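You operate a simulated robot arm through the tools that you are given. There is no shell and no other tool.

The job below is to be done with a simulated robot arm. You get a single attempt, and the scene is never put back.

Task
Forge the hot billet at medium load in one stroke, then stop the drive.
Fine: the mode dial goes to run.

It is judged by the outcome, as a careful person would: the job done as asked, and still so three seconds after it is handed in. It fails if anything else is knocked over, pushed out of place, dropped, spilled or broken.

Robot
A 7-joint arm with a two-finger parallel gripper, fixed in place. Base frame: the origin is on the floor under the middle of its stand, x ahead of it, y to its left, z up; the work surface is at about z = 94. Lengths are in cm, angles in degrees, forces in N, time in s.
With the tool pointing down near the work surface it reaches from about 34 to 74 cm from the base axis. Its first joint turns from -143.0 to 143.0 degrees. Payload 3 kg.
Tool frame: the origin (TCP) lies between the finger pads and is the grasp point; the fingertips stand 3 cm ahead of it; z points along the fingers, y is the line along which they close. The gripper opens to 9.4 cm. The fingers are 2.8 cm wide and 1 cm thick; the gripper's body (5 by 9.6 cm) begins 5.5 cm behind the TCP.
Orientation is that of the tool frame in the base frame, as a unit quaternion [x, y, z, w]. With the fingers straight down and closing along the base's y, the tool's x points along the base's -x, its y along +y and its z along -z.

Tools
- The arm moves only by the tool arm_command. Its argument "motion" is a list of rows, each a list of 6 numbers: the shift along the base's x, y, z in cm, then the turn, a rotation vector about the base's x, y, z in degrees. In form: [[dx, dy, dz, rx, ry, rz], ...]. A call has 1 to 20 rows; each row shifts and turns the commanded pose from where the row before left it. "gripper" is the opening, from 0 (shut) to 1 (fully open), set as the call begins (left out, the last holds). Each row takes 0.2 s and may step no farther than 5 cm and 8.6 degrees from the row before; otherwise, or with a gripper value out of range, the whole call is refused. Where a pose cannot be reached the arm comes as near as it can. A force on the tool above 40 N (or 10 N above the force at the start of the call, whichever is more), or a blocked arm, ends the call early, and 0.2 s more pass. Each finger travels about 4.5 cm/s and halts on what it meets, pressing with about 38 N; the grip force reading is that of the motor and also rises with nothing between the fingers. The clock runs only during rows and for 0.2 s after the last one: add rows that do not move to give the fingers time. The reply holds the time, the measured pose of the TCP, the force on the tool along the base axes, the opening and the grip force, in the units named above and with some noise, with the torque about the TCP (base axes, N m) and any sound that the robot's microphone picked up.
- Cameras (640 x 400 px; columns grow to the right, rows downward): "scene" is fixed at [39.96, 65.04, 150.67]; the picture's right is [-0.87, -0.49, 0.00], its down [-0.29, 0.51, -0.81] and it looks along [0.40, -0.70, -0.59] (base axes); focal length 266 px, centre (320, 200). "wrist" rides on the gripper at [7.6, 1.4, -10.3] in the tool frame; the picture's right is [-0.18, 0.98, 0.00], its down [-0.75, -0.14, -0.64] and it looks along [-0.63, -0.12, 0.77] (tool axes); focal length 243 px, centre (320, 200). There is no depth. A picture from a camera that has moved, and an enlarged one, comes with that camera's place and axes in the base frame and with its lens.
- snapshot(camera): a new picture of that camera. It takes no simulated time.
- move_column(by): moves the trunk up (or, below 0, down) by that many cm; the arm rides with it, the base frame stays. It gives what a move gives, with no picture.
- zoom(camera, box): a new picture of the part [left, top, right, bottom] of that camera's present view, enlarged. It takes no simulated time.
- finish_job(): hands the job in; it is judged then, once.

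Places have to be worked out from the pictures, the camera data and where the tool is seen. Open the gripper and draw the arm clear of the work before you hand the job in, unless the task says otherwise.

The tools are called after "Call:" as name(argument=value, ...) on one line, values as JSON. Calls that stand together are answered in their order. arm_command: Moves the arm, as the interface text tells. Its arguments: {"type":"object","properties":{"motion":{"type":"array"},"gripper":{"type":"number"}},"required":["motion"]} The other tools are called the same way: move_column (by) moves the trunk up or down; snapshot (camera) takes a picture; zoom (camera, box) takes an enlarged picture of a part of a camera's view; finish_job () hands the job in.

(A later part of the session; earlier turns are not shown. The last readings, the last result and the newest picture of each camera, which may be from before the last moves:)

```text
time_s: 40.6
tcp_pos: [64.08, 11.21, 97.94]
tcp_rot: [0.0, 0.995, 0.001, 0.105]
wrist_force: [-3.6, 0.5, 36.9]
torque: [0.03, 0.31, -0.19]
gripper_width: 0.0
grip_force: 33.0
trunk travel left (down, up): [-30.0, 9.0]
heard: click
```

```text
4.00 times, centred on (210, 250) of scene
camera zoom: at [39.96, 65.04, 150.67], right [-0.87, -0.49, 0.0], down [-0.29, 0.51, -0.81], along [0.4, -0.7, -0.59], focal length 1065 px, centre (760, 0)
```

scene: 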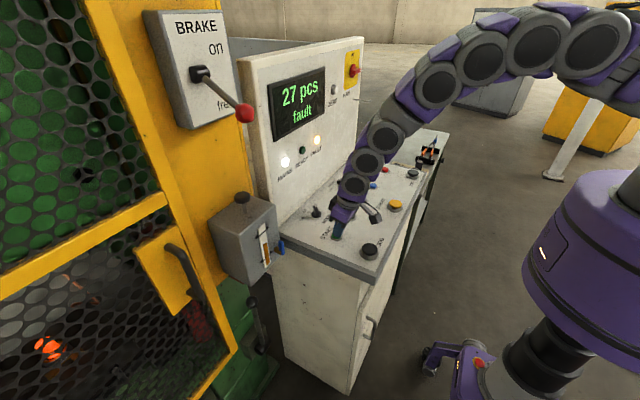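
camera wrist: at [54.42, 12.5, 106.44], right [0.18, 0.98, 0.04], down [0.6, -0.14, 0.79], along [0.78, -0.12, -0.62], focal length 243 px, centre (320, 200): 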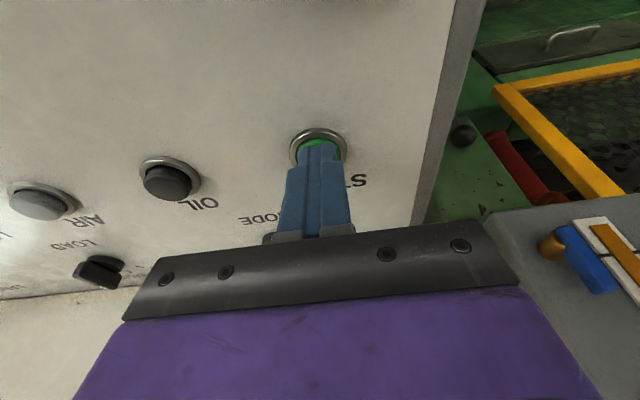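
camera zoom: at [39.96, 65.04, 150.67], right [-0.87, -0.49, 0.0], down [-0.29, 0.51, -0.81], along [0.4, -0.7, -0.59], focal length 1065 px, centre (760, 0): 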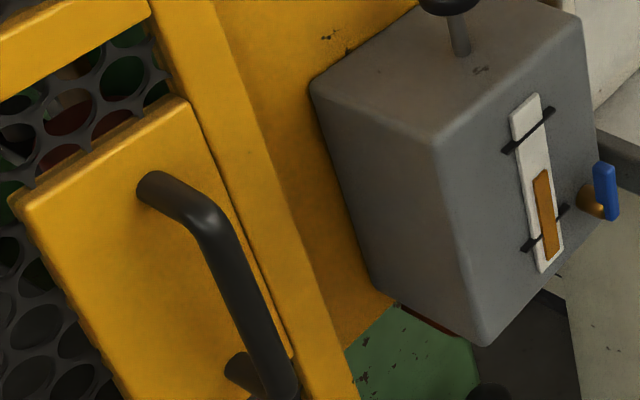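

Call:
zoom(camera="scene", box=[398, 120, 422, 135])

Call:
zoom(camera="scene", box=[376, 135, 446, 180])

Call:
zoom(camera="scene", box=[240, 60, 380, 180])

Call:
zoom(camera="wrist", box=[480, 60, 640, 160])

Call:
zoom(camera="scene", box=[0, 0, 100, 80])

Call:
zoom(camera="scene", box=[330, 260, 400, 380])

```text
16.00 times, centred on (410, 128) of scene
camera zoom: at [39.96, 65.04, 150.67], right [-0.87, -0.49, 0.0], down [-0.29, 0.51, -0.81], along [0.4, -0.7, -0.59], focal length 4259 px, centre (-1120, 1360)
```

zoom: 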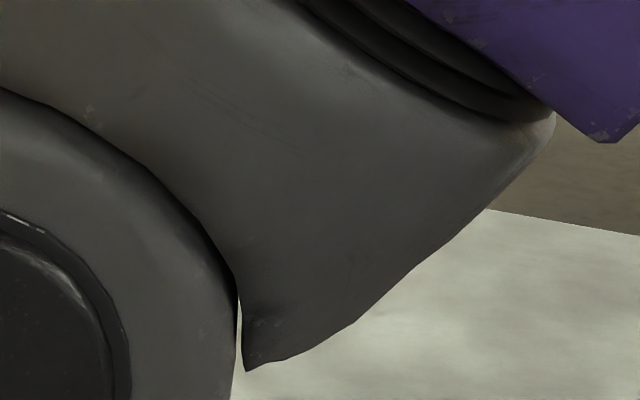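

```text
8.89 times, centred on (411, 158) of scene
camera zoom: at [39.96, 65.04, 150.67], right [-0.87, -0.49, 0.0], down [-0.29, 0.51, -0.81], along [0.4, -0.7, -0.59], focal length 2366 px, centre (-489, 578)
```

zoom: 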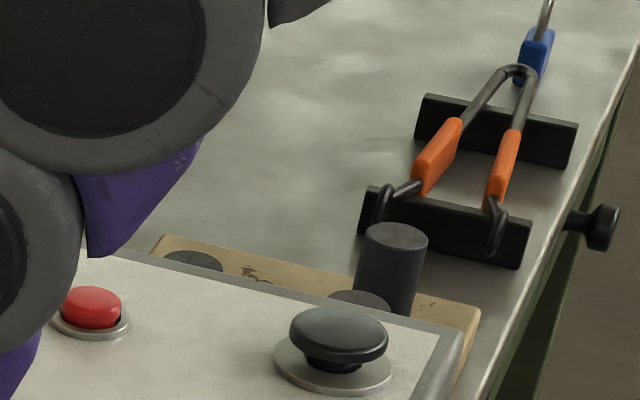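

```text
3.33 times, centred on (310, 120) of scene
camera zoom: at [39.96, 65.04, 150.67], right [-0.87, -0.49, 0.0], down [-0.29, 0.51, -0.81], along [0.4, -0.7, -0.59], focal length 887 px, centre (353, 467)
```

zoom: 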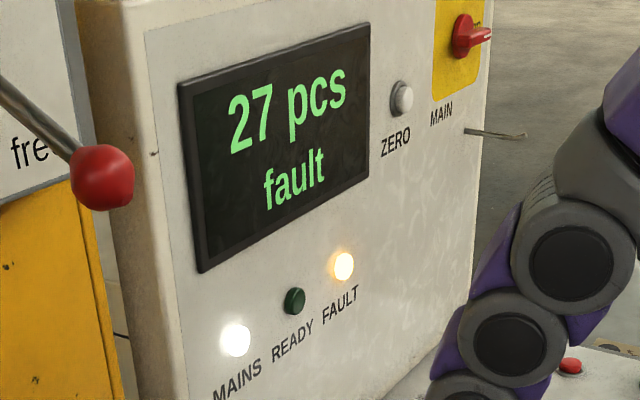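

```text
4.00 times, centred on (560, 110) of wrist
camera zoom: at [54.42, 12.5, 106.44], right [0.18, 0.98, 0.04], down [0.6, -0.14, 0.79], along [0.78, -0.12, -0.62], focal length 970 px, centre (-640, 560)
```

zoom: 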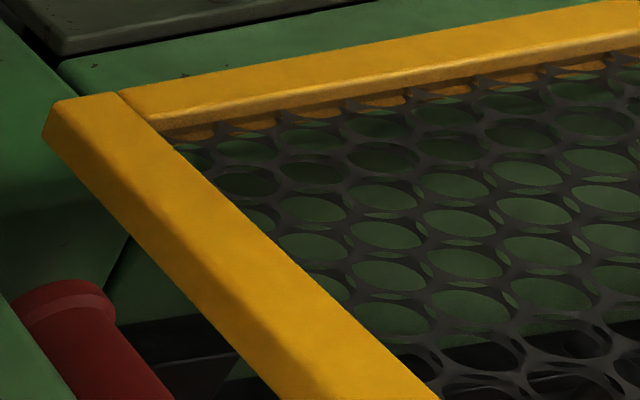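

```text
5.00 times, centred on (50, 40) of scene
camera zoom: at [39.96, 65.04, 150.67], right [-0.87, -0.49, 0.0], down [-0.29, 0.51, -0.81], along [0.4, -0.7, -0.59], focal length 1331 px, centre (1670, 1000)
```

zoom: 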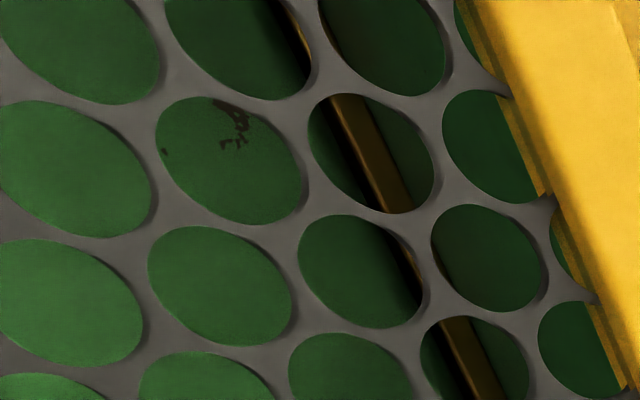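

```text
3.33 times, centred on (365, 320) of scene
camera zoom: at [39.96, 65.04, 150.67], right [-0.87, -0.49, 0.0], down [-0.29, 0.51, -0.81], along [0.4, -0.7, -0.59], focal length 887 px, centre (170, -200)
```

zoom: 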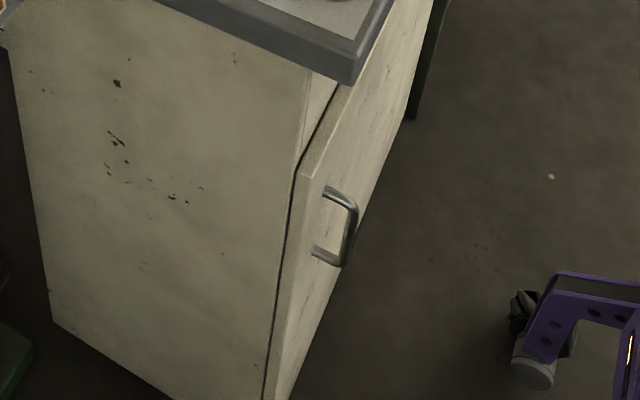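

Call:
zoom(camera="scene", box=[340, 230, 420, 300])

Call:
zoom(camera="scene", box=[330, 200, 450, 400])

Call:
zoom(camera="scene", box=[330, 300, 400, 400])

```text
5.71 times, centred on (380, 265) of scene
camera zoom: at [39.96, 65.04, 150.67], right [-0.87, -0.49, 0.0], down [-0.29, 0.51, -0.81], along [0.4, -0.7, -0.59], focal length 1521 px, centre (-23, -171)
```

zoom: 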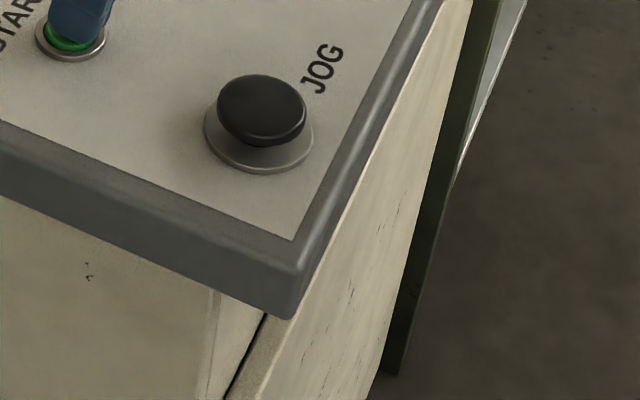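

```text
2.00 times, centred on (390, 300) of scene
camera zoom: at [39.96, 65.04, 150.67], right [-0.87, -0.49, 0.0], down [-0.29, 0.51, -0.81], along [0.4, -0.7, -0.59], focal length 532 px, centre (180, 0)
```

zoom: 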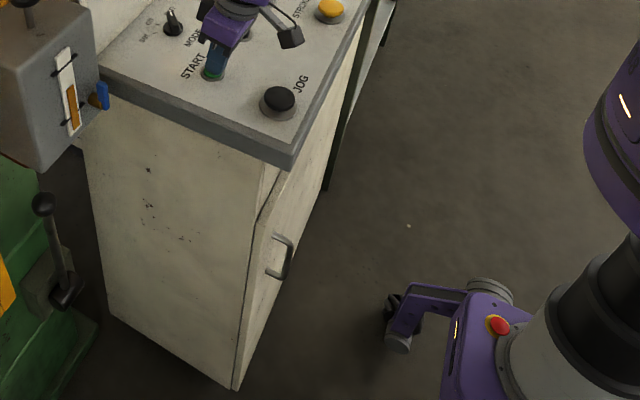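

```text
4.00 times, centred on (365, 350) of scene
camera zoom: at [39.96, 65.04, 150.67], right [-0.87, -0.49, 0.0], down [-0.29, 0.51, -0.81], along [0.4, -0.7, -0.59], focal length 1065 px, centre (140, -400)
```

zoom: 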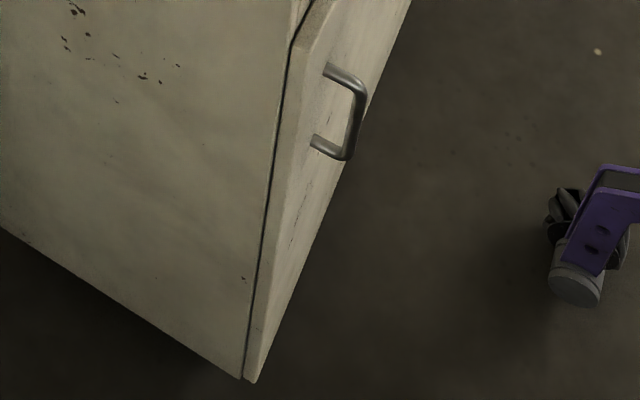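

START faults immediately even with the brake free and the guard parallel to its frame. I need a closer look at the guard's closing edge and the lubricator from the front, so I'll lift off and swing the wrist camera in front of the post.

Call:
arm_command(motion=[[0, 0, 3, 0, 0, 0], [-0.5, 3.4, 3.2, 0, -5.2, 0], [-0.5, 3.4, 3.2, 0, -5.2, 0], [-0.5, 3.4, 3.2, 0, -5.2, 0], [0, 3.4, 3.2, 0, -5.2, 0], [0, 3.4, 3.2, 0, -5.2, 0], [0, 3.4, 3.2, 0, -5.2, 0], [0, 3.4, 3.2, 0, -5.2, 0], [0, 3, 3, 0, -5.2, 0]])

Call:
snapshot(camera="wrist")

Call:
zoom(camera="scene", box=[0, 300, 120, 400])

```text
time_s: 42.6
tcp_pos: [62.51, 37.92, 125.89]
tcp_rot: [-0.001, 0.894, -0.001, 0.449]
wrist_force: [0.0, 0.1, 0.0]
torque: [0.02, -0.04, 0.02]
gripper_width: 0.0
grip_force: 32.8
trunk travel left (down, up): [-30.0, 9.0]
```

```text
taken
camera wrist: at [49.65, 39.32, 125.98], right [0.11, 0.98, 0.15], down [-0.07, -0.14, 0.99], along [0.99, -0.12, 0.05], focal length 243 px, centre (320, 200)
```

wrist: 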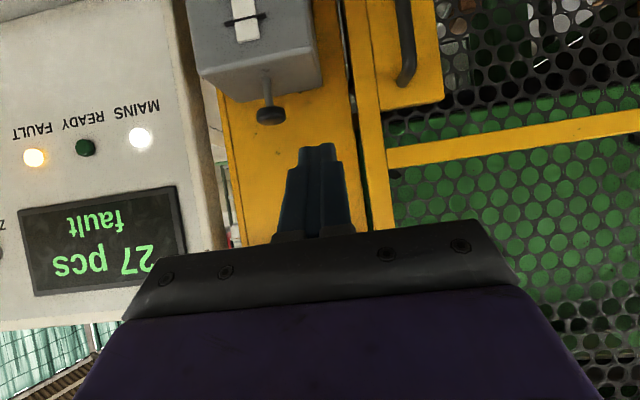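

```text
4.00 times, centred on (60, 350) of scene
camera zoom: at [39.96, 65.04, 150.67], right [-0.87, -0.49, 0.0], down [-0.29, 0.51, -0.81], along [0.4, -0.7, -0.59], focal length 1065 px, centre (1360, -400)
```

zoom: 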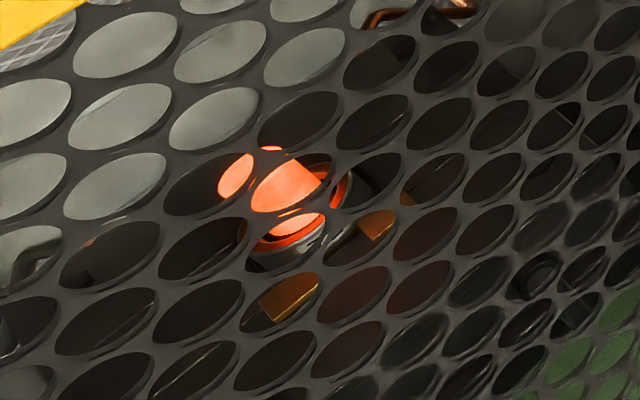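

Call:
zoom(camera="wrist", box=[310, 0, 470, 120])

Call:
zoom(camera="wrist", box=[180, 0, 340, 130])

Call:
zoom(camera="wrist", box=[320, 80, 440, 240])

Call:
zoom(camera="wrist", box=[440, 0, 640, 140])

```text
3.33 times, centred on (390, 60) of wrist
camera zoom: at [49.65, 39.32, 125.98], right [0.11, 0.98, 0.15], down [-0.07, -0.14, 0.99], along [0.99, -0.12, 0.05], focal length 809 px, centre (87, 667)
```

zoom: 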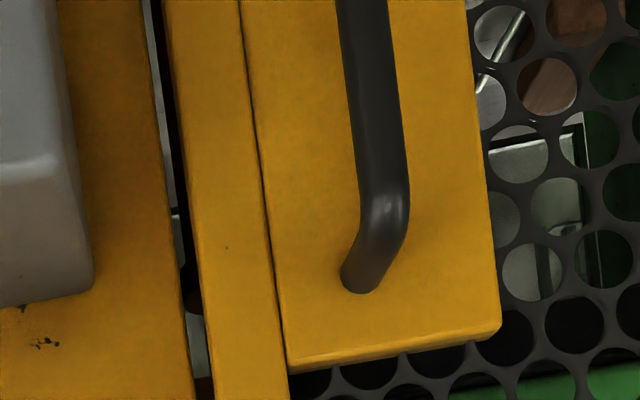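

```text
3.08 times, centred on (260, 65) of wrist
camera zoom: at [49.65, 39.32, 125.98], right [0.11, 0.98, 0.15], down [-0.07, -0.14, 0.99], along [0.99, -0.12, 0.05], focal length 746 px, centre (505, 615)
```

zoom: 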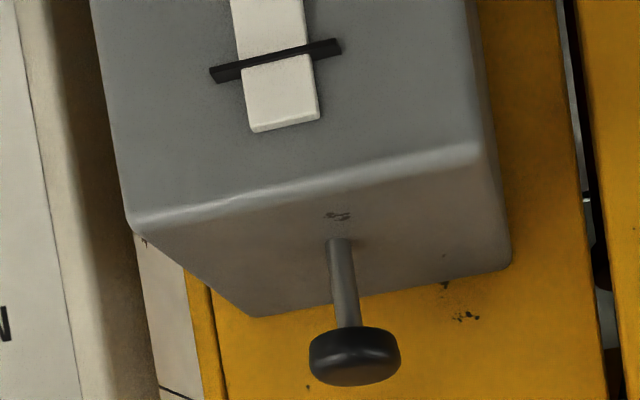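

```text
2.50 times, centred on (380, 160) of wrist
camera zoom: at [49.65, 39.32, 125.98], right [0.11, 0.98, 0.15], down [-0.07, -0.14, 0.99], along [0.99, -0.12, 0.05], focal length 606 px, centre (170, 300)
```

zoom: 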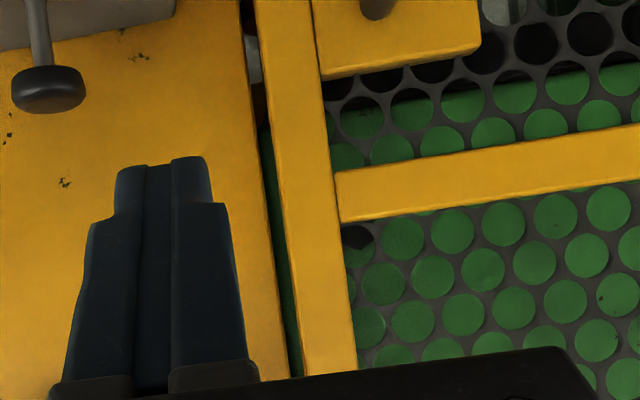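

```text
2.86 times, centred on (540, 70) of wrist
camera zoom: at [49.65, 39.32, 125.98], right [0.11, 0.98, 0.15], down [-0.07, -0.14, 0.99], along [0.99, -0.12, 0.05], focal length 693 px, centre (-309, 571)
```

zoom: 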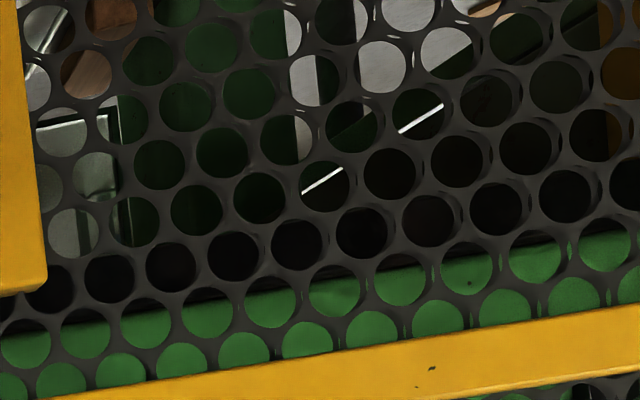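

The gap between post and guard stile is narrow and even, so the guard looks shut, but the frame does stand slightly proud of the post. I'll push gently on the stile at ≈ (82,43.6,125) to check whether it moves.

Call:
arm_command(motion=[[3.3, 1.5, 0, 0, -6.5, 0], [3.3, 1.5, 0, 0, -6.5, 0], [3.3, 1.5, 0, 0, -6.5, 0], [3.0, 1.2, 0, 0, -6.5, 0], [1.2, 0, 0, 0, 0, 0], [1.0, 0, 0, 0, 0, 0], [0.8, 0, 0, 0, 0, 0], [0.8, 0, 0, 0, 0, 0], [0.8, 0, 0, 0, 0, 0]])

Call:
zoom(camera="scene", box=[60, 60, 260, 300])

Call:
snapshot(camera="wrist")

```text
time_s: 44.6
tcp_pos: [79.6, 43.76, 125.91]
tcp_rot: [-0.001, 0.77, 0.001, 0.638]
wrist_force: [-28.2, -6.0, -5.8]
torque: [-0.21, -0.05, -0.19]
gripper_width: 0.0
grip_force: 33.1
trunk travel left (down, up): [-30.0, 9.0]
```

```text
1.67 times, centred on (160, 180) of scene
camera zoom: at [39.96, 65.04, 150.67], right [-0.87, -0.49, 0.0], down [-0.29, 0.51, -0.81], along [0.4, -0.7, -0.59], focal length 444 px, centre (587, 233)
```

zoom: 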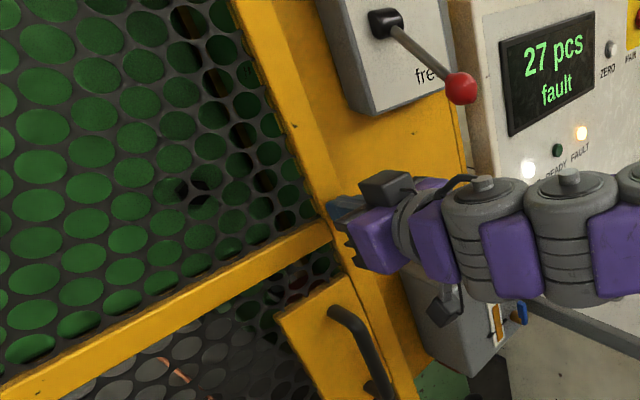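

```text
taken
camera wrist: at [67.99, 45.11, 120.41], right [0.03, 0.98, 0.18], down [-0.49, -0.14, 0.86], along [0.87, -0.11, 0.48], focal length 243 px, centre (320, 200)
```

wrist: 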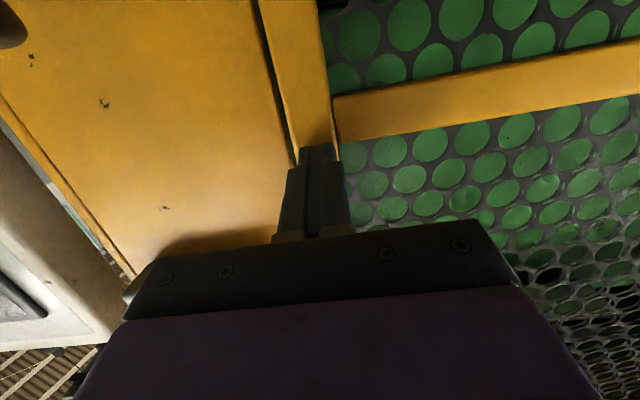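

Call:
zoom(camera="scene", box=[126, 180, 190, 220])

Call:
zoom(camera="scene", box=[190, 330, 254, 400])

Call:
zoom(camera="wrist", box=[240, 0, 380, 180])

```text
10.00 times, centred on (158, 200) of scene
camera zoom: at [39.96, 65.04, 150.67], right [-0.87, -0.49, 0.0], down [-0.29, 0.51, -0.81], along [0.4, -0.7, -0.59], focal length 2662 px, centre (1940, 200)
```

zoom: 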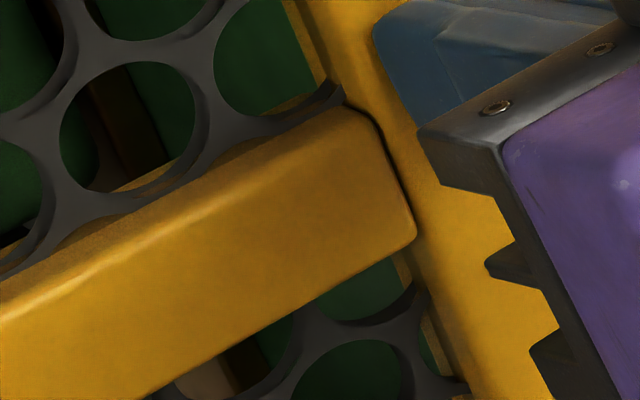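

```text
5.71 times, centred on (222, 365) of scene
camera zoom: at [39.96, 65.04, 150.67], right [-0.87, -0.49, 0.0], down [-0.29, 0.51, -0.81], along [0.4, -0.7, -0.59], focal length 1521 px, centre (880, -743)
```

zoom: 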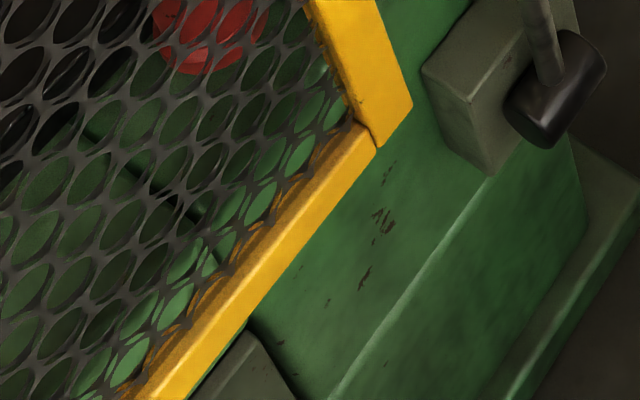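

```text
2.22 times, centred on (310, 90) of wrist
camera zoom: at [67.99, 45.11, 120.41], right [0.03, 0.98, 0.18], down [-0.49, -0.14, 0.86], along [0.87, -0.11, 0.48], focal length 539 px, centre (342, 444)
```

zoom: 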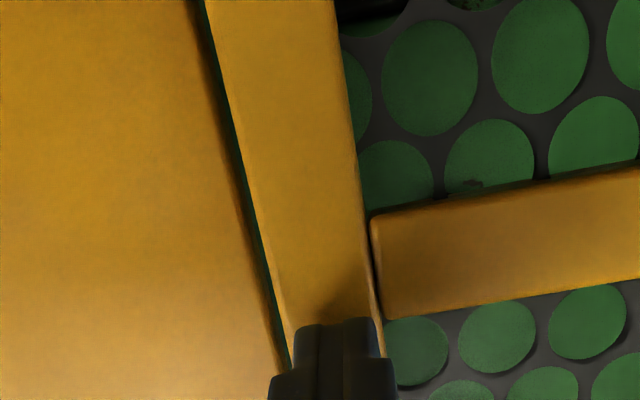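

The guard didn't move under 28 N, so it's properly shut and not the cause. Before choosing the next check, I'll zoom in on the parts not yet examined: the MAIN switch and the rod beside it, plus the lubricator from here.

Call:
zoom(camera="scene", box=[325, 30, 395, 115])

Call:
zoom(camera="scene", box=[350, 85, 390, 115])

Call:
zoom(camera="scene", box=[290, 130, 430, 250])

Call:
zoom(camera="scene", box=[385, 115, 455, 175])

```text
4.71 times, centred on (360, 72) of scene
camera zoom: at [39.96, 65.04, 150.67], right [-0.87, -0.49, 0.0], down [-0.29, 0.51, -0.81], along [0.4, -0.7, -0.59], focal length 1253 px, centre (132, 800)
```

zoom: 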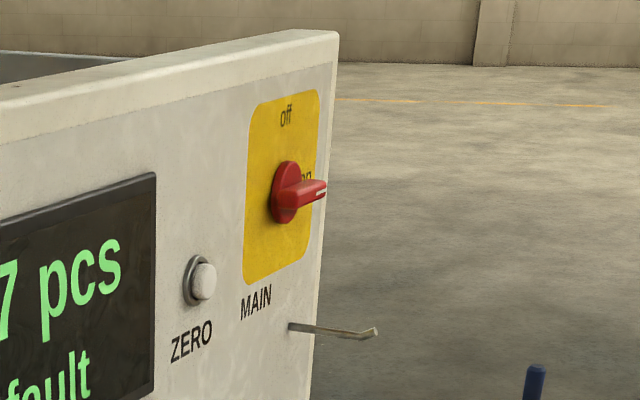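

```text
13.33 times, centred on (370, 100) of scene
camera zoom: at [39.96, 65.04, 150.67], right [-0.87, -0.49, 0.0], down [-0.29, 0.51, -0.81], along [0.4, -0.7, -0.59], focal length 3549 px, centre (-347, 1533)
```

zoom: 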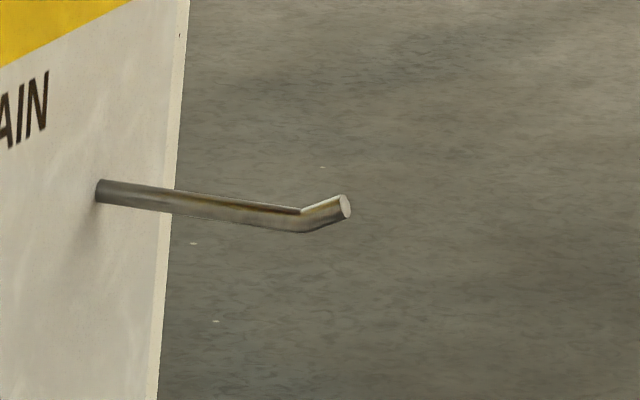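

```text
3.33 times, centred on (360, 190) of scene
camera zoom: at [39.96, 65.04, 150.67], right [-0.87, -0.49, 0.0], down [-0.29, 0.51, -0.81], along [0.4, -0.7, -0.59], focal length 887 px, centre (187, 233)
```

zoom: 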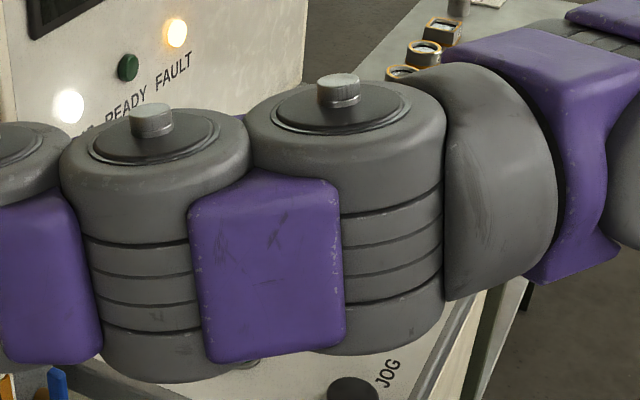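

```text
6.67 times, centred on (420, 145) of scene
camera zoom: at [39.96, 65.04, 150.67], right [-0.87, -0.49, 0.0], down [-0.29, 0.51, -0.81], along [0.4, -0.7, -0.59], focal length 1775 px, centre (-347, 567)
```

zoom: 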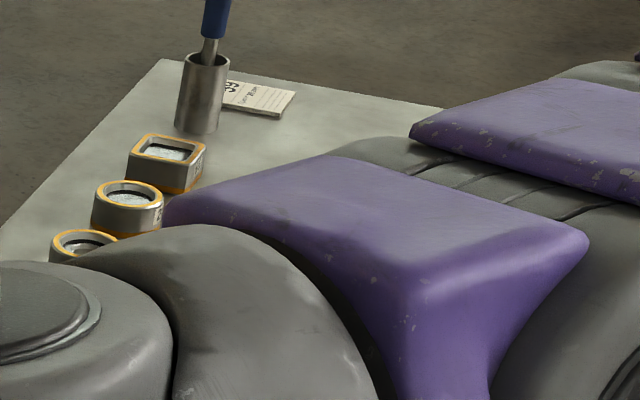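

Call:
zoom(camera="scene", box=[406, 125, 418, 133])

Call:
zoom(camera="scene", box=[388, 130, 412, 155])

```text
16.00 times, centred on (412, 129) of scene
camera zoom: at [39.96, 65.04, 150.67], right [-0.87, -0.49, 0.0], down [-0.29, 0.51, -0.81], along [0.4, -0.7, -0.59], focal length 4259 px, centre (-1152, 1336)
```

zoom: 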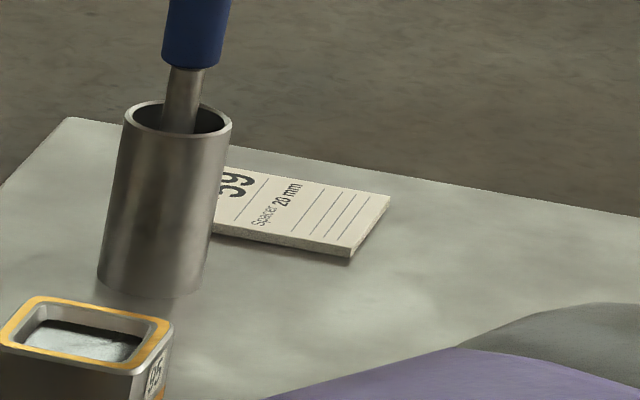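

```text
16.00 times, centred on (400, 142) of scene
camera zoom: at [39.96, 65.04, 150.67], right [-0.87, -0.49, 0.0], down [-0.29, 0.51, -0.81], along [0.4, -0.7, -0.59], focal length 4259 px, centre (-960, 1120)
```

zoom: 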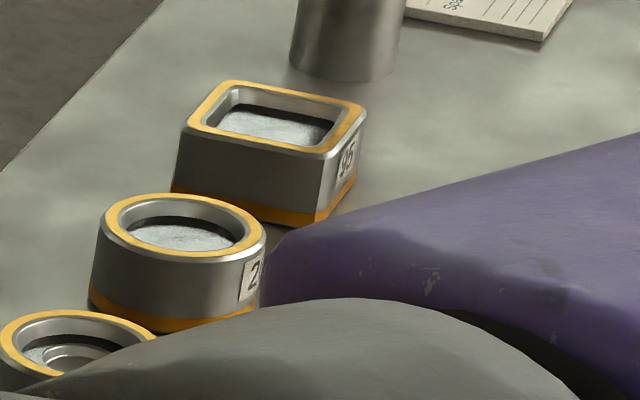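

With everything visible otherwise in order, the most likely explanation is that this brake holds the ram: the drive has to be started with it on and freed afterwards. That is fully reversible, so I'll back off the guard, come under the lever ball, and lift it back to "on".

Call:
arm_command(motion=[[-4.5, -1.5, 0.5, 0, -3, 0], [-4.5, -2, 0.8, 0, -3, 0], [-4, -2.5, 1, 0, -3, 0], [-1, -4, 1.2, 0, -3, 0], [3, 0, 1.5, 0, 0, 0], [3, 0, 1.5, 0, 0, 0], [-0.4, 0, 2, 0, 0, 0], [-0.4, 0, 2, 0, 0, 0], [-0.2, 0, 2, 0, 0, 0], [0, 0, 2, 0, 0, 0], [0.3, 0, 2, 0, 0, 0], [0.3, 0, 1, 0, 0, 0], [0, 0, 0.8, 0, 0, 0], [0, 0, 0.5, 0, 0, 0]])

Call:
zoom(camera="scene", box=[140, 0, 320, 120])

```text
time_s: 47.5
tcp_pos: [71.57, 34.04, 143.33]
tcp_rot: [-0.005, 0.705, 0.002, 0.709]
wrist_force: [-8.4, 11.1, -23.5]
torque: [-0.09, 0.55, 0.4]
gripper_width: 0.0
grip_force: 32.7
trunk travel left (down, up): [-30.0, 9.0]
stopped in row 14: the force on the tool passed its limit at 46 N (the readings are from after the stop); the commanded pose is now the measured one
```

```text
3.33 times, centred on (230, 60) of scene
camera zoom: at [39.96, 65.04, 150.67], right [-0.87, -0.49, 0.0], down [-0.29, 0.51, -0.81], along [0.4, -0.7, -0.59], focal length 887 px, centre (620, 667)
```

zoom: 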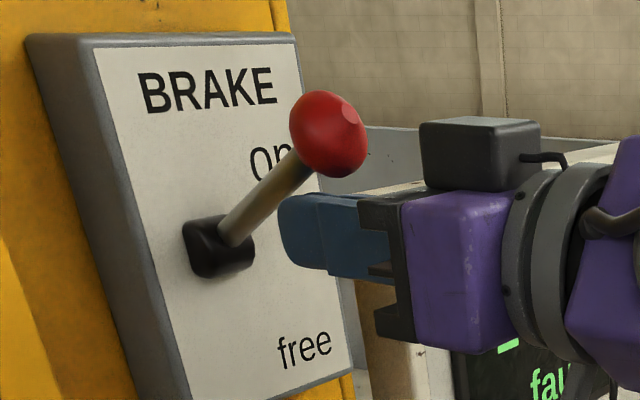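

The lever is back on its "on" stop. Now I'll go clear the fault at STOP.

Call:
arm_command(motion=[[-4, -0.5, -2, 0, 4.35, 0], [-0.21, -4.04, -2.35, 0, 4.35, 0], [-0.21, -4.04, -2.35, 0, 4.35, 0], [-0.21, -4.04, -2.35, 0, 4.35, 0], [-0.21, -4.04, -2.35, 0, 4.35, 0], [-0.21, -4.04, -2.35, 0, 4.35, 0], [-0.21, -4.04, -2.35, 0, 4.35, 0], [-0.21, -4.04, -2.35, 0, 4.35, 0], [-0.21, -4.04, -2.35, 0, 4.35, 0], [-0.21, -4.04, -2.35, 0, 4.35, 0], [-0.21, -4.04, -2.35, 0, 4.35, 0], [-0.21, -4.04, -2.35, 0, 4.35, 0], [-0.21, -4.04, -2.35, 0, 4.35, 0], [-0.21, -4.04, -2.35, 0, 4.35, 0], [-0.21, -4.04, -2.35, 0, 4.35, 0], [-0.21, -4.04, -2.35, 0, 4.35, 0], [-0.21, -4.04, -2.35, 0, 4.35, 0], [-0.21, -4.04, -2.35, 0, 4.35, 0], [0, 0, -1.8, 0, 0, 0], [0, 0, 0, 0, 0, 0]])

Call:
snapshot(camera="wrist")

Call:
snapshot(camera="scene")

```text
time_s: 51.7
tcp_pos: [71.02, -26.01, 102.27]
tcp_rot: [-0.001, 0.994, 0.004, 0.108]
wrist_force: [1.2, 0.2, 0.3]
torque: [0.02, -0.01, 0.0]
gripper_width: 0.0
grip_force: 33.5
out of reach, approached as far as the arm can: row 3, 4, 5, 6, 7, 8
trunk travel left (down, up): [-30.0, 9.0]
```

```text
taken
camera wrist: at [61.38, -24.74, 110.79], right [0.18, 0.98, 0.05], down [0.6, -0.15, 0.79], along [0.78, -0.11, -0.61], focal length 243 px, centre (320, 200)
```

wrist: 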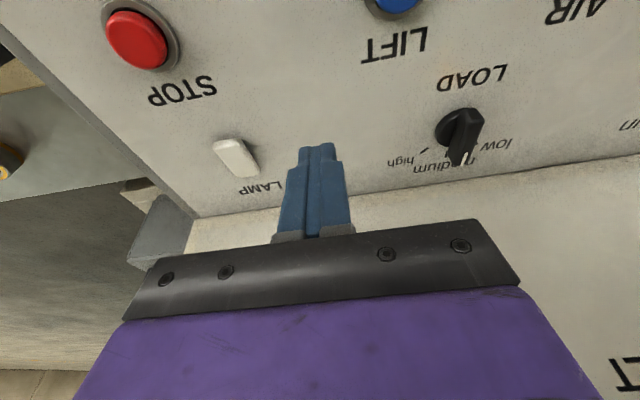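

```text
taken
```

scene: 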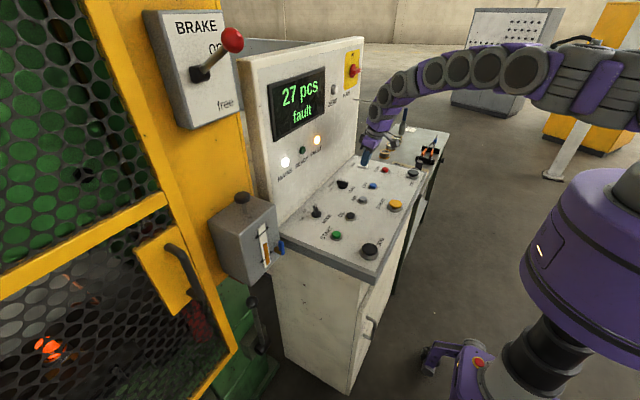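

A detour left me at (71,-26,102). Next I'll go to STOP at (64.5,-35.1) and press.

Call:
arm_command(motion=[[-2.4, -3, -0.8, 0, 0, 0], [-2.4, -3, -1, 0, 0, 0], [-2.3, -3.05, -1.2, 0, 0, 0], [0, 0, -0.6, 0, 0, 0], [0, 0, -0.6, 0, 0, 0], [0, 0, -0.5, 0, 0, 0]])

Call:
zoom(camera="scene", box=[240, 60, 380, 180])

Call:
zoom(camera="scene", box=[0, 300, 120, 400])

```text
time_s: 53.1
tcp_pos: [63.97, -35.45, 97.95]
tcp_rot: [0.0, 0.994, 0.001, 0.112]
wrist_force: [2.0, 10.7, 15.4]
torque: [0.6, -0.01, -0.03]
gripper_width: 0.0
grip_force: 32.8
trunk travel left (down, up): [-30.0, 9.0]
heard: click
```

```text
3.33 times, centred on (310, 120) of scene
camera zoom: at [39.96, 65.04, 150.67], right [-0.87, -0.49, 0.0], down [-0.29, 0.51, -0.81], along [0.4, -0.7, -0.59], focal length 887 px, centre (353, 467)
```

zoom: 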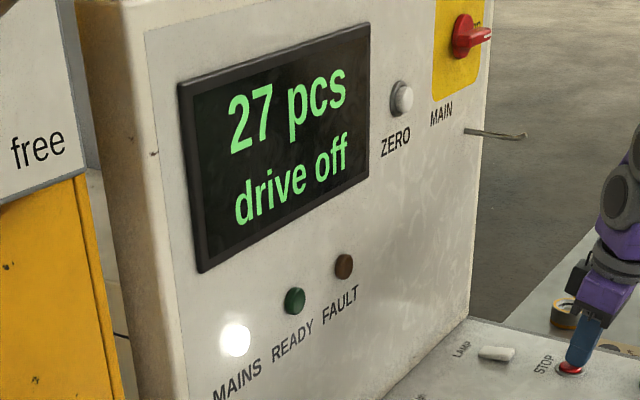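

```text
4.00 times, centred on (60, 350) of scene
camera zoom: at [39.96, 65.04, 150.67], right [-0.87, -0.49, 0.0], down [-0.29, 0.51, -0.81], along [0.4, -0.7, -0.59], focal length 1065 px, centre (1360, -400)
```

zoom: 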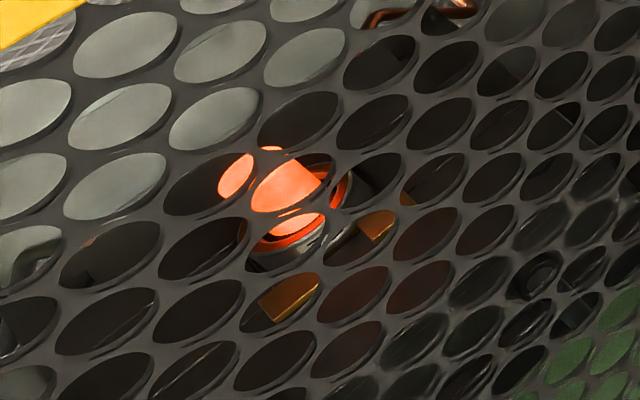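

Fault cleared and the billet's glow is unchanged. Now START, with the brake on.

Call:
arm_command(motion=[[0, 0, 2, 0, 0, 0], [0, 4.6, 0.6, 0, 0, 0], [0, 4.6, 0.6, 0, 0, 0], [0, 4.6, 0, 0, 0, 0], [0, 4.6, 0, 0, 0, 0], [0, 4.6, 0, 0, 0, 0], [0, 4.6, 0, 0, 0, 0], [0, 4.6, 0, 0, 0, 0], [0, 4.6, 0, 0, 0, 0], [0, 4.6, 0, 0, 0, 0], [0, 4.6, -0.5, 0, 0, 0], [0.1, 0.2, -1, 0, 0, 0], [0, 0, -0.8, 0, 0, 0], [0, 0, -0.5, 0, 0, 0], [0, 0, -0.4, 0, 0, 0]])

Call:
snapshot(camera="scene")

```text
time_s: 56.3
tcp_pos: [64.27, 10.78, 97.93]
tcp_rot: [-0.001, 0.994, 0.003, 0.111]
wrist_force: [-5.3, -2.6, 28.4]
torque: [-0.04, 0.37, 0.01]
gripper_width: 0.01
grip_force: 32.9
trunk travel left (down, up): [-30.0, 9.0]
heard: click
```

```text
taken
```

scene: 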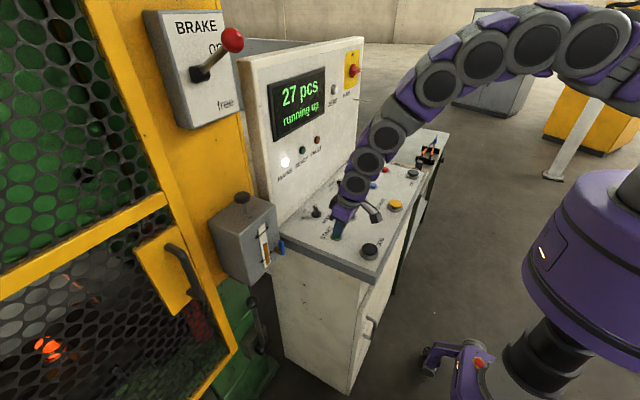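

The display says "running up", so that was it: the drive starts with the brake on. While it runs up, I'll lift off START and position the fingers above the brake ball, then check for READY before freeing it.

Call:
arm_command(motion=[[0, 0, 3, 0, 0, 0], [0, 3.4, 3.3, 0, -5.2, 0], [0, 3.4, 3.3, 0, -5.2, 0], [0, 3.4, 3.3, 0, -5.2, 0], [0, 3.4, 3.3, 0, -5.2, 0], [0, 3.4, 3.3, 0, -5.2, 0], [0, 3.4, 3.3, 0, -5.2, 0], [0, 0.4, 4.4, 0, -6.6, 0], [0, 0.4, 4.4, 0, -6.6, 0], [0, 0.4, 4.4, 0, -6.6, 0], [0, 0.4, 4.4, 0, -6.6, 0], [0, 0.4, 4.4, 0, -6.6, 0], [0, 0.4, 4.4, 0, -6.6, 0], [0, 0.1, 4.6, 0, -6.6, 0], [0, 0, 0, 0, 0, 0]])

Call:
snapshot(camera="scene")

Call:
snapshot(camera="wrist")

```text
time_s: 59.5
tcp_pos: [64.56, 33.9, 151.76]
tcp_rot: [-0.002, 0.708, 0.002, 0.706]
wrist_force: [0.2, -0.4, -0.3]
torque: [0.01, -0.01, 0.06]
gripper_width: 0.0
grip_force: 32.7
trunk travel left (down, up): [-30.0, 9.0]
```

```text
taken
```

scene: 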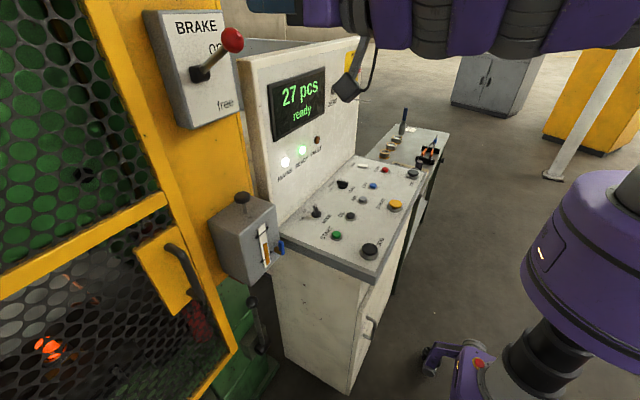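

```text
taken
camera wrist: at [54.13, 35.18, 144.17], right [0.0, 0.98, 0.18], down [-0.64, -0.14, 0.75], along [0.77, -0.11, 0.63], focal length 243 px, centre (320, 200)
```

wrist: 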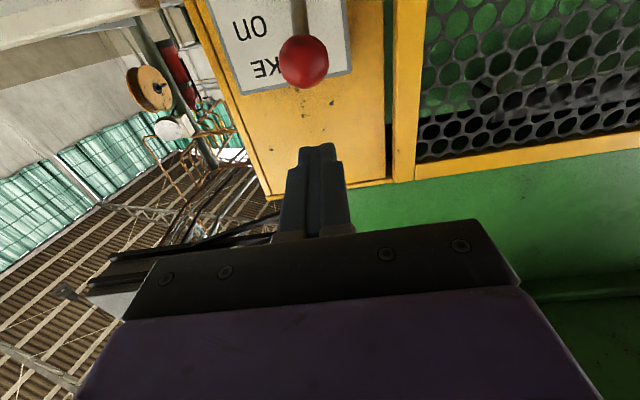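

READY is lit with the brake still on. Now I'll move over the ball and push the lever down to "free".

Call:
arm_command(motion=[[2.6, -0.15, 0, 0, 0, 0], [2.6, -0.15, 0, 0, 0, 0], [2.2, 0, 0, 0, 0, 0], [-0.2, 0, -2, 0, 0, 0], [-0.3, 0, -2, 0, 0, 0], [-0.2, 0, -2, 0, 0, 0], [0, 0, -2, 0, 0, 0], [0.2, 0, -2, 0, 0, 0], [0.3, 0, -1.2, 0, 0, 0], [0, 0, -0.8, 0, 0, 0], [0, 0, -0.5, 0, 0, 0], [0, 0, -0.5, 0, 0, 0]])

Call:
snapshot(camera="scene")

```text
time_s: 61.8
tcp_pos: [71.18, 33.68, 140.32]
tcp_rot: [-0.001, 0.7, 0.003, 0.714]
wrist_force: [-10.5, 2.2, 14.7]
torque: [-0.02, -0.32, 0.17]
gripper_width: 0.0
grip_force: 33.1
trunk travel left (down, up): [-30.0, 9.0]
stopped in row 11: the force on the tool passed its limit at 45 N (the readings are from after the stop); the commanded pose is now the measured one
```

```text
taken
```

scene: 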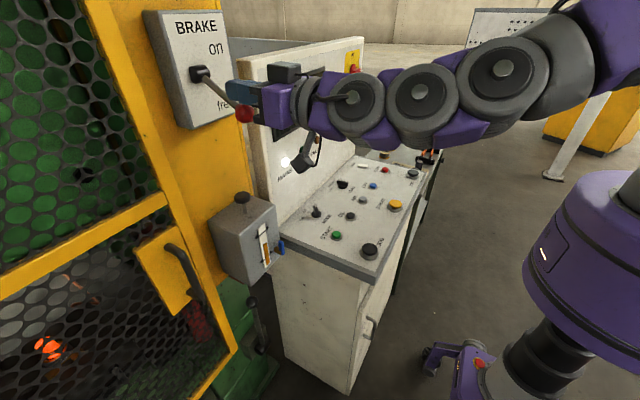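

The lever is on the "free" stop. I'll clear it and move over to STROKE at about (53.3,-12.0), bringing the tool vertical.

Call:
arm_command(motion=[[-2, 0, 3, 0, 4, 0], [-3, -2, 0, 0, 8.5, 0], [-1, -3.36, -3.1, 0, 6.05, 0], [-1, -3.36, -3.1, 0, 6.05, 0], [-1, -3.36, -3.1, 0, 6.05, 0], [-1, -3.36, -3.1, 0, 6.05, 0], [-1, -3.36, -3.1, 0, 6.05, 0], [-1, -3.36, -3.1, 0, 6.05, 0], [-1, -3.36, -3.1, 0, 6.05, 0], [-1, -3.36, -3.1, 0, 6.05, 0], [-1, -3.36, -3.1, 0, 6.05, 0], [-1, -3.36, -3.1, 0, 6.05, 0], [-1, -3.36, -3.1, 0, 6.05, 0], [-1, -3.36, -3.1, 0, 6.05, 0], [-1, -3.36, -3.1, 0, 6.05, 0], [0, 0, 0, 0, 0, 0]])

Call:
snapshot(camera="wrist")

Call:
snapshot(camera="scene")

```text
time_s: 65.2
tcp_pos: [53.72, -12.44, 102.89]
tcp_rot: [0.001, 1.0, 0.003, -0.005]
wrist_force: [0.3, 0.0, -0.6]
torque: [0.02, 0.02, 0.02]
gripper_width: 0.0
grip_force: 32.5
trunk travel left (down, up): [-30.0, 9.0]
```

```text
taken
camera wrist: at [46.01, -11.11, 113.24], right [0.19, 0.98, 0.0], down [0.76, -0.15, 0.63], along [0.62, -0.12, -0.77], focal length 243 px, centre (320, 200)
```

wrist: 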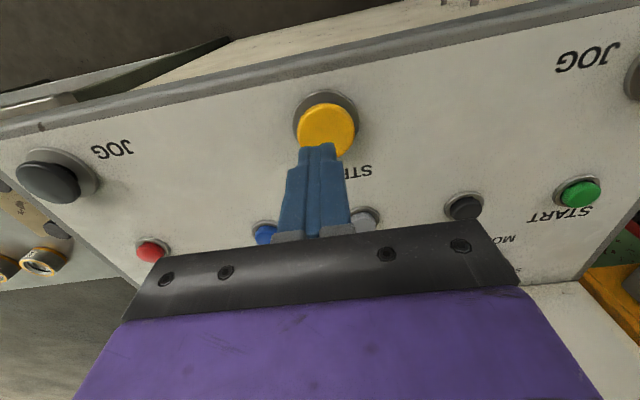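

```text
taken
```

scene: 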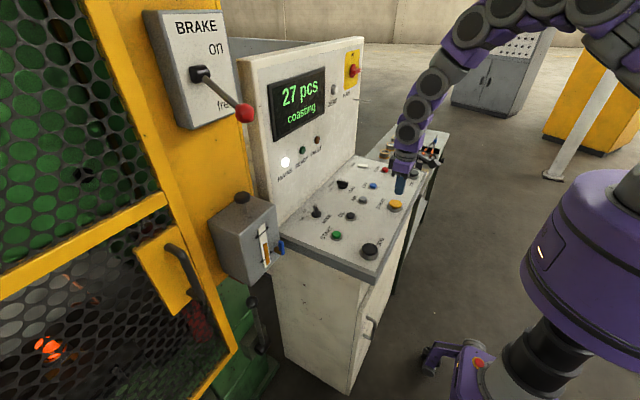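

The display now says "coasting" and READY is out, so freeing the brake cut the drive. On this press the brake has to stay on, which is how I found it. I won't press STROKE now; I'll put the lever back to "on" and restart.

Call:
arm_command(motion=[[1.03, 3.83, 2.2, 0, -7.6, 0], [1.03, 3.83, 2.2, 0, -7.6, 0], [1.03, 3.83, 2.2, 0, -7.6, 0], [1.03, 3.83, 2.2, 0, -7.6, 0], [1.03, 3.83, 2.2, 0, -7.6, 0], [1.03, 3.83, 2.2, 0, -7.6, 0], [1.03, 3.83, 2.2, 0, -7.6, 0], [1.03, 3.83, 2.2, 0, -7.6, 0], [1.03, 3.83, 2.2, 0, -7.6, 0], [1.03, 3.83, 2.2, 0, -7.6, 0], [1.03, 3.83, 2.2, 0, -7.6, 0], [1.03, 3.87, 2.2, 0, -7.6, 0], [3, 0, 1.5, 0, 0, 0], [3, 0, 1.5, 0, 0, 0], [-0.4, 0, 2, 0, 0, 0], [-0.4, 0, 2, 0, 0, 0], [-0.2, 0, 2, 0, 0, 0], [0, 0, 2, 0, 0, 0], [0.3, 0, 2, 0, 0, 0], [0.3, 0, 1, 0, 0, 0]])

Call:
snapshot(camera="scene")

```text
time_s: 69.4
tcp_pos: [71.55, 33.83, 143.01]
tcp_rot: [-0.001, 0.703, 0.002, 0.711]
wrist_force: [-0.7, -0.4, -2.3]
torque: [0.05, 0.11, -0.01]
gripper_width: 0.0
grip_force: 32.9
trunk travel left (down, up): [-30.0, 9.0]
```

```text
taken
```

scene: 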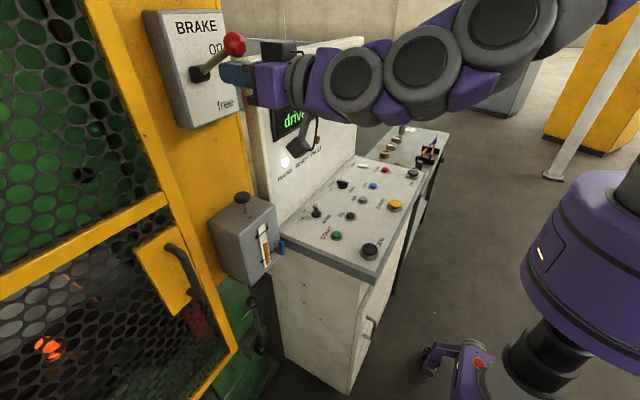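

Nearly there. A little more lift will seat the lever fully on "on".

Call:
arm_command(motion=[[0, 0, 0.6, 0, 0, 0], [0, 0, 0.5, 0, 0, 0], [0, 0, 0.4, 0, 0, 0]])

Call:
zoom(camera="scene", box=[140, 0, 320, 120])

```text
time_s: 70.1
tcp_pos: [71.32, 33.47, 143.33]
tcp_rot: [-0.002, 0.71, 0.002, 0.704]
wrist_force: [-2.4, -1.5, -8.5]
torque: [0.06, 0.22, 0.05]
gripper_width: 0.01
grip_force: 33.0
trunk travel left (down, up): [-30.0, 9.0]
stopped in row 3: the force on the tool passed its limit at 45 N (the readings are from after the stop); the commanded pose is now the measured one
```

```text
3.33 times, centred on (230, 60) of scene
camera zoom: at [39.96, 65.04, 150.67], right [-0.87, -0.49, 0.0], down [-0.29, 0.51, -0.81], along [0.4, -0.7, -0.59], focal length 887 px, centre (620, 667)
```

zoom: 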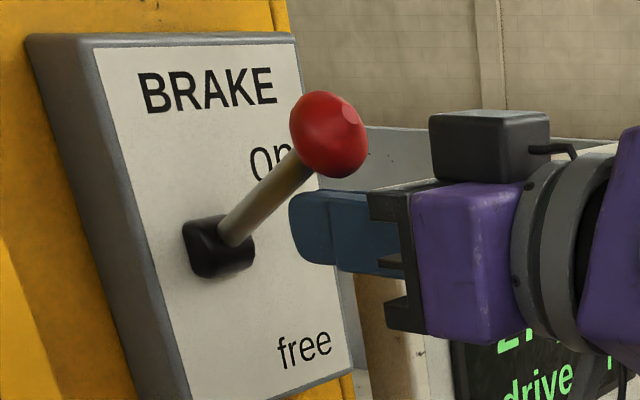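

Brake is seated on "on" and the display reads "drive off". Heading back to START.

Call:
arm_command(motion=[[-4.5, 0, -1.5, 0, 6, 0], [-0.35, -0.4, -4.4, 0, 6.4, 0], [-0.35, -0.4, -4.4, 0, 6.4, 0], [-0.35, -0.4, -4.4, 0, 6.4, 0], [-0.35, -0.4, -4.4, 0, 6.4, 0], [-0.35, -0.4, -4.4, 0, 6.4, 0], [-0.35, -0.4, -4.4, 0, 6.4, 0], [-0.35, -0.4, -4.4, 0, 6.4, 0], [-0.06, -3.9, -2, 0, 5.4, 0], [-0.06, -3.9, -2, 0, 5.4, 0], [-0.06, -3.9, -2, 0, 5.4, 0], [-0.06, -3.9, -2, 0, 5.4, 0], [-0.06, -3.9, -2, 0, 5.4, 0], [0, 0, -1, 0, 0, 0], [0, 0, 0, 0, 0, 0]])

Call:
snapshot(camera="wrist")

Call:
snapshot(camera="scene")

```text
time_s: 73.3
tcp_pos: [63.94, 11.12, 100.36]
tcp_rot: [0.001, 0.994, 0.002, 0.105]
wrist_force: [0.3, -0.2, 0.5]
torque: [-0.02, -0.01, 0.01]
gripper_width: 0.03
grip_force: 32.8
trunk travel left (down, up): [-30.0, 9.0]
```

```text
taken
camera wrist: at [54.28, 12.54, 108.96], right [0.18, 0.98, 0.04], down [0.6, -0.14, 0.78], along [0.78, -0.12, -0.62], focal length 243 px, centre (320, 200)
```

wrist: 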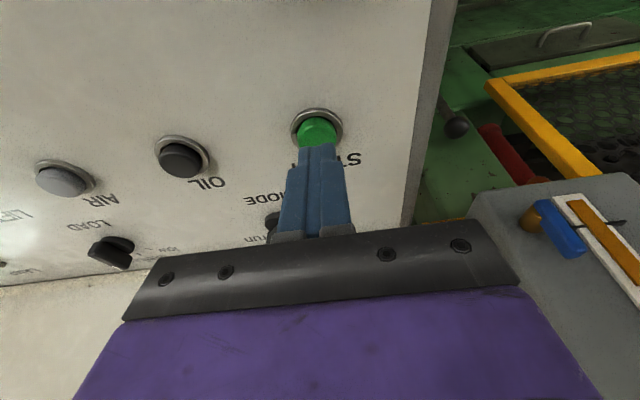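

```text
taken
```

scene: 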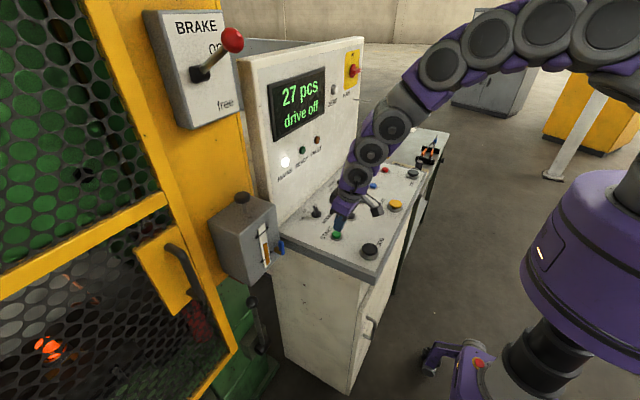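

Positioned over START with the brake on. I'll press it, then lift and move to just above STROKE while the drive runs up.

Call:
arm_command(motion=[[0.1, 0, -1.2, 0, 0, 0], [0, 0, -0.7, 0, 0, 0], [0, 0, -0.5, 0, 0, 0], [0, 0, -0.45, 0, 0, 0], [0, 0, 2, 0, 0, 0], [0, 0, 2, 0, 0, 0], [-1.84, -3.87, 0, 0, 0, 0], [-1.84, -3.87, 0, 0, 0, 0], [-1.84, -3.87, 0, 0, 0, 0], [-1.84, -3.87, 0, 0, 0, 0], [-1.84, -3.87, 0, 0, 0, 0], [-1.84, -3.87, 0, 0, 0, 0], [0, 0, 0, 0, 0, 0]])

Call:
snapshot(camera="scene")

Call:
snapshot(camera="wrist")

```text
time_s: 76.1
tcp_pos: [53.35, -12.15, 101.53]
tcp_rot: [0.001, 0.994, 0.004, 0.106]
wrist_force: [-0.2, 0.3, -0.5]
torque: [-0.05, 0.0, -0.01]
gripper_width: 0.01
grip_force: 33.2
trunk travel left (down, up): [-30.0, 9.0]
heard: click
```

```text
taken
```

scene: 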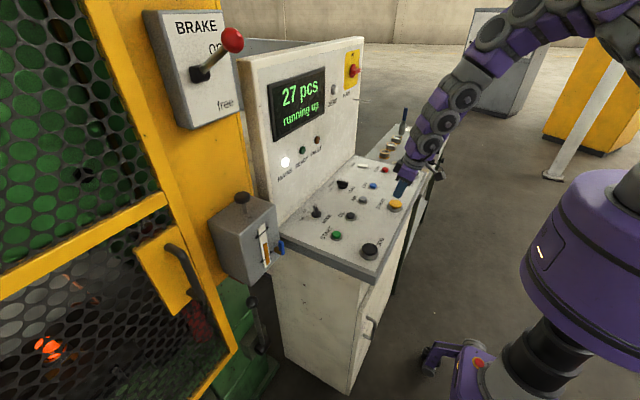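

```text
taken
camera wrist: at [43.7, -10.9, 110.06], right [0.18, 0.98, 0.04], down [0.6, -0.15, 0.78], along [0.78, -0.12, -0.62], focal length 243 px, centre (320, 200)
```

wrist: 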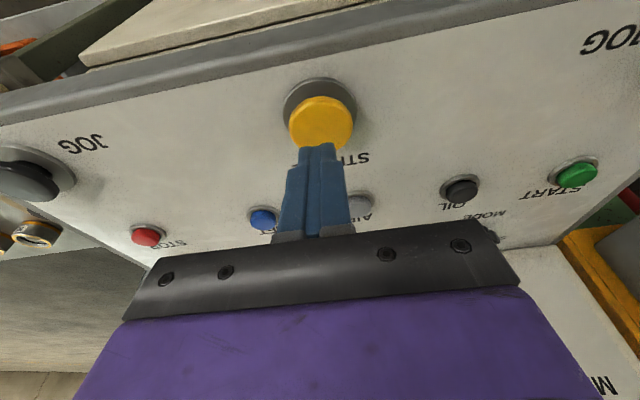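

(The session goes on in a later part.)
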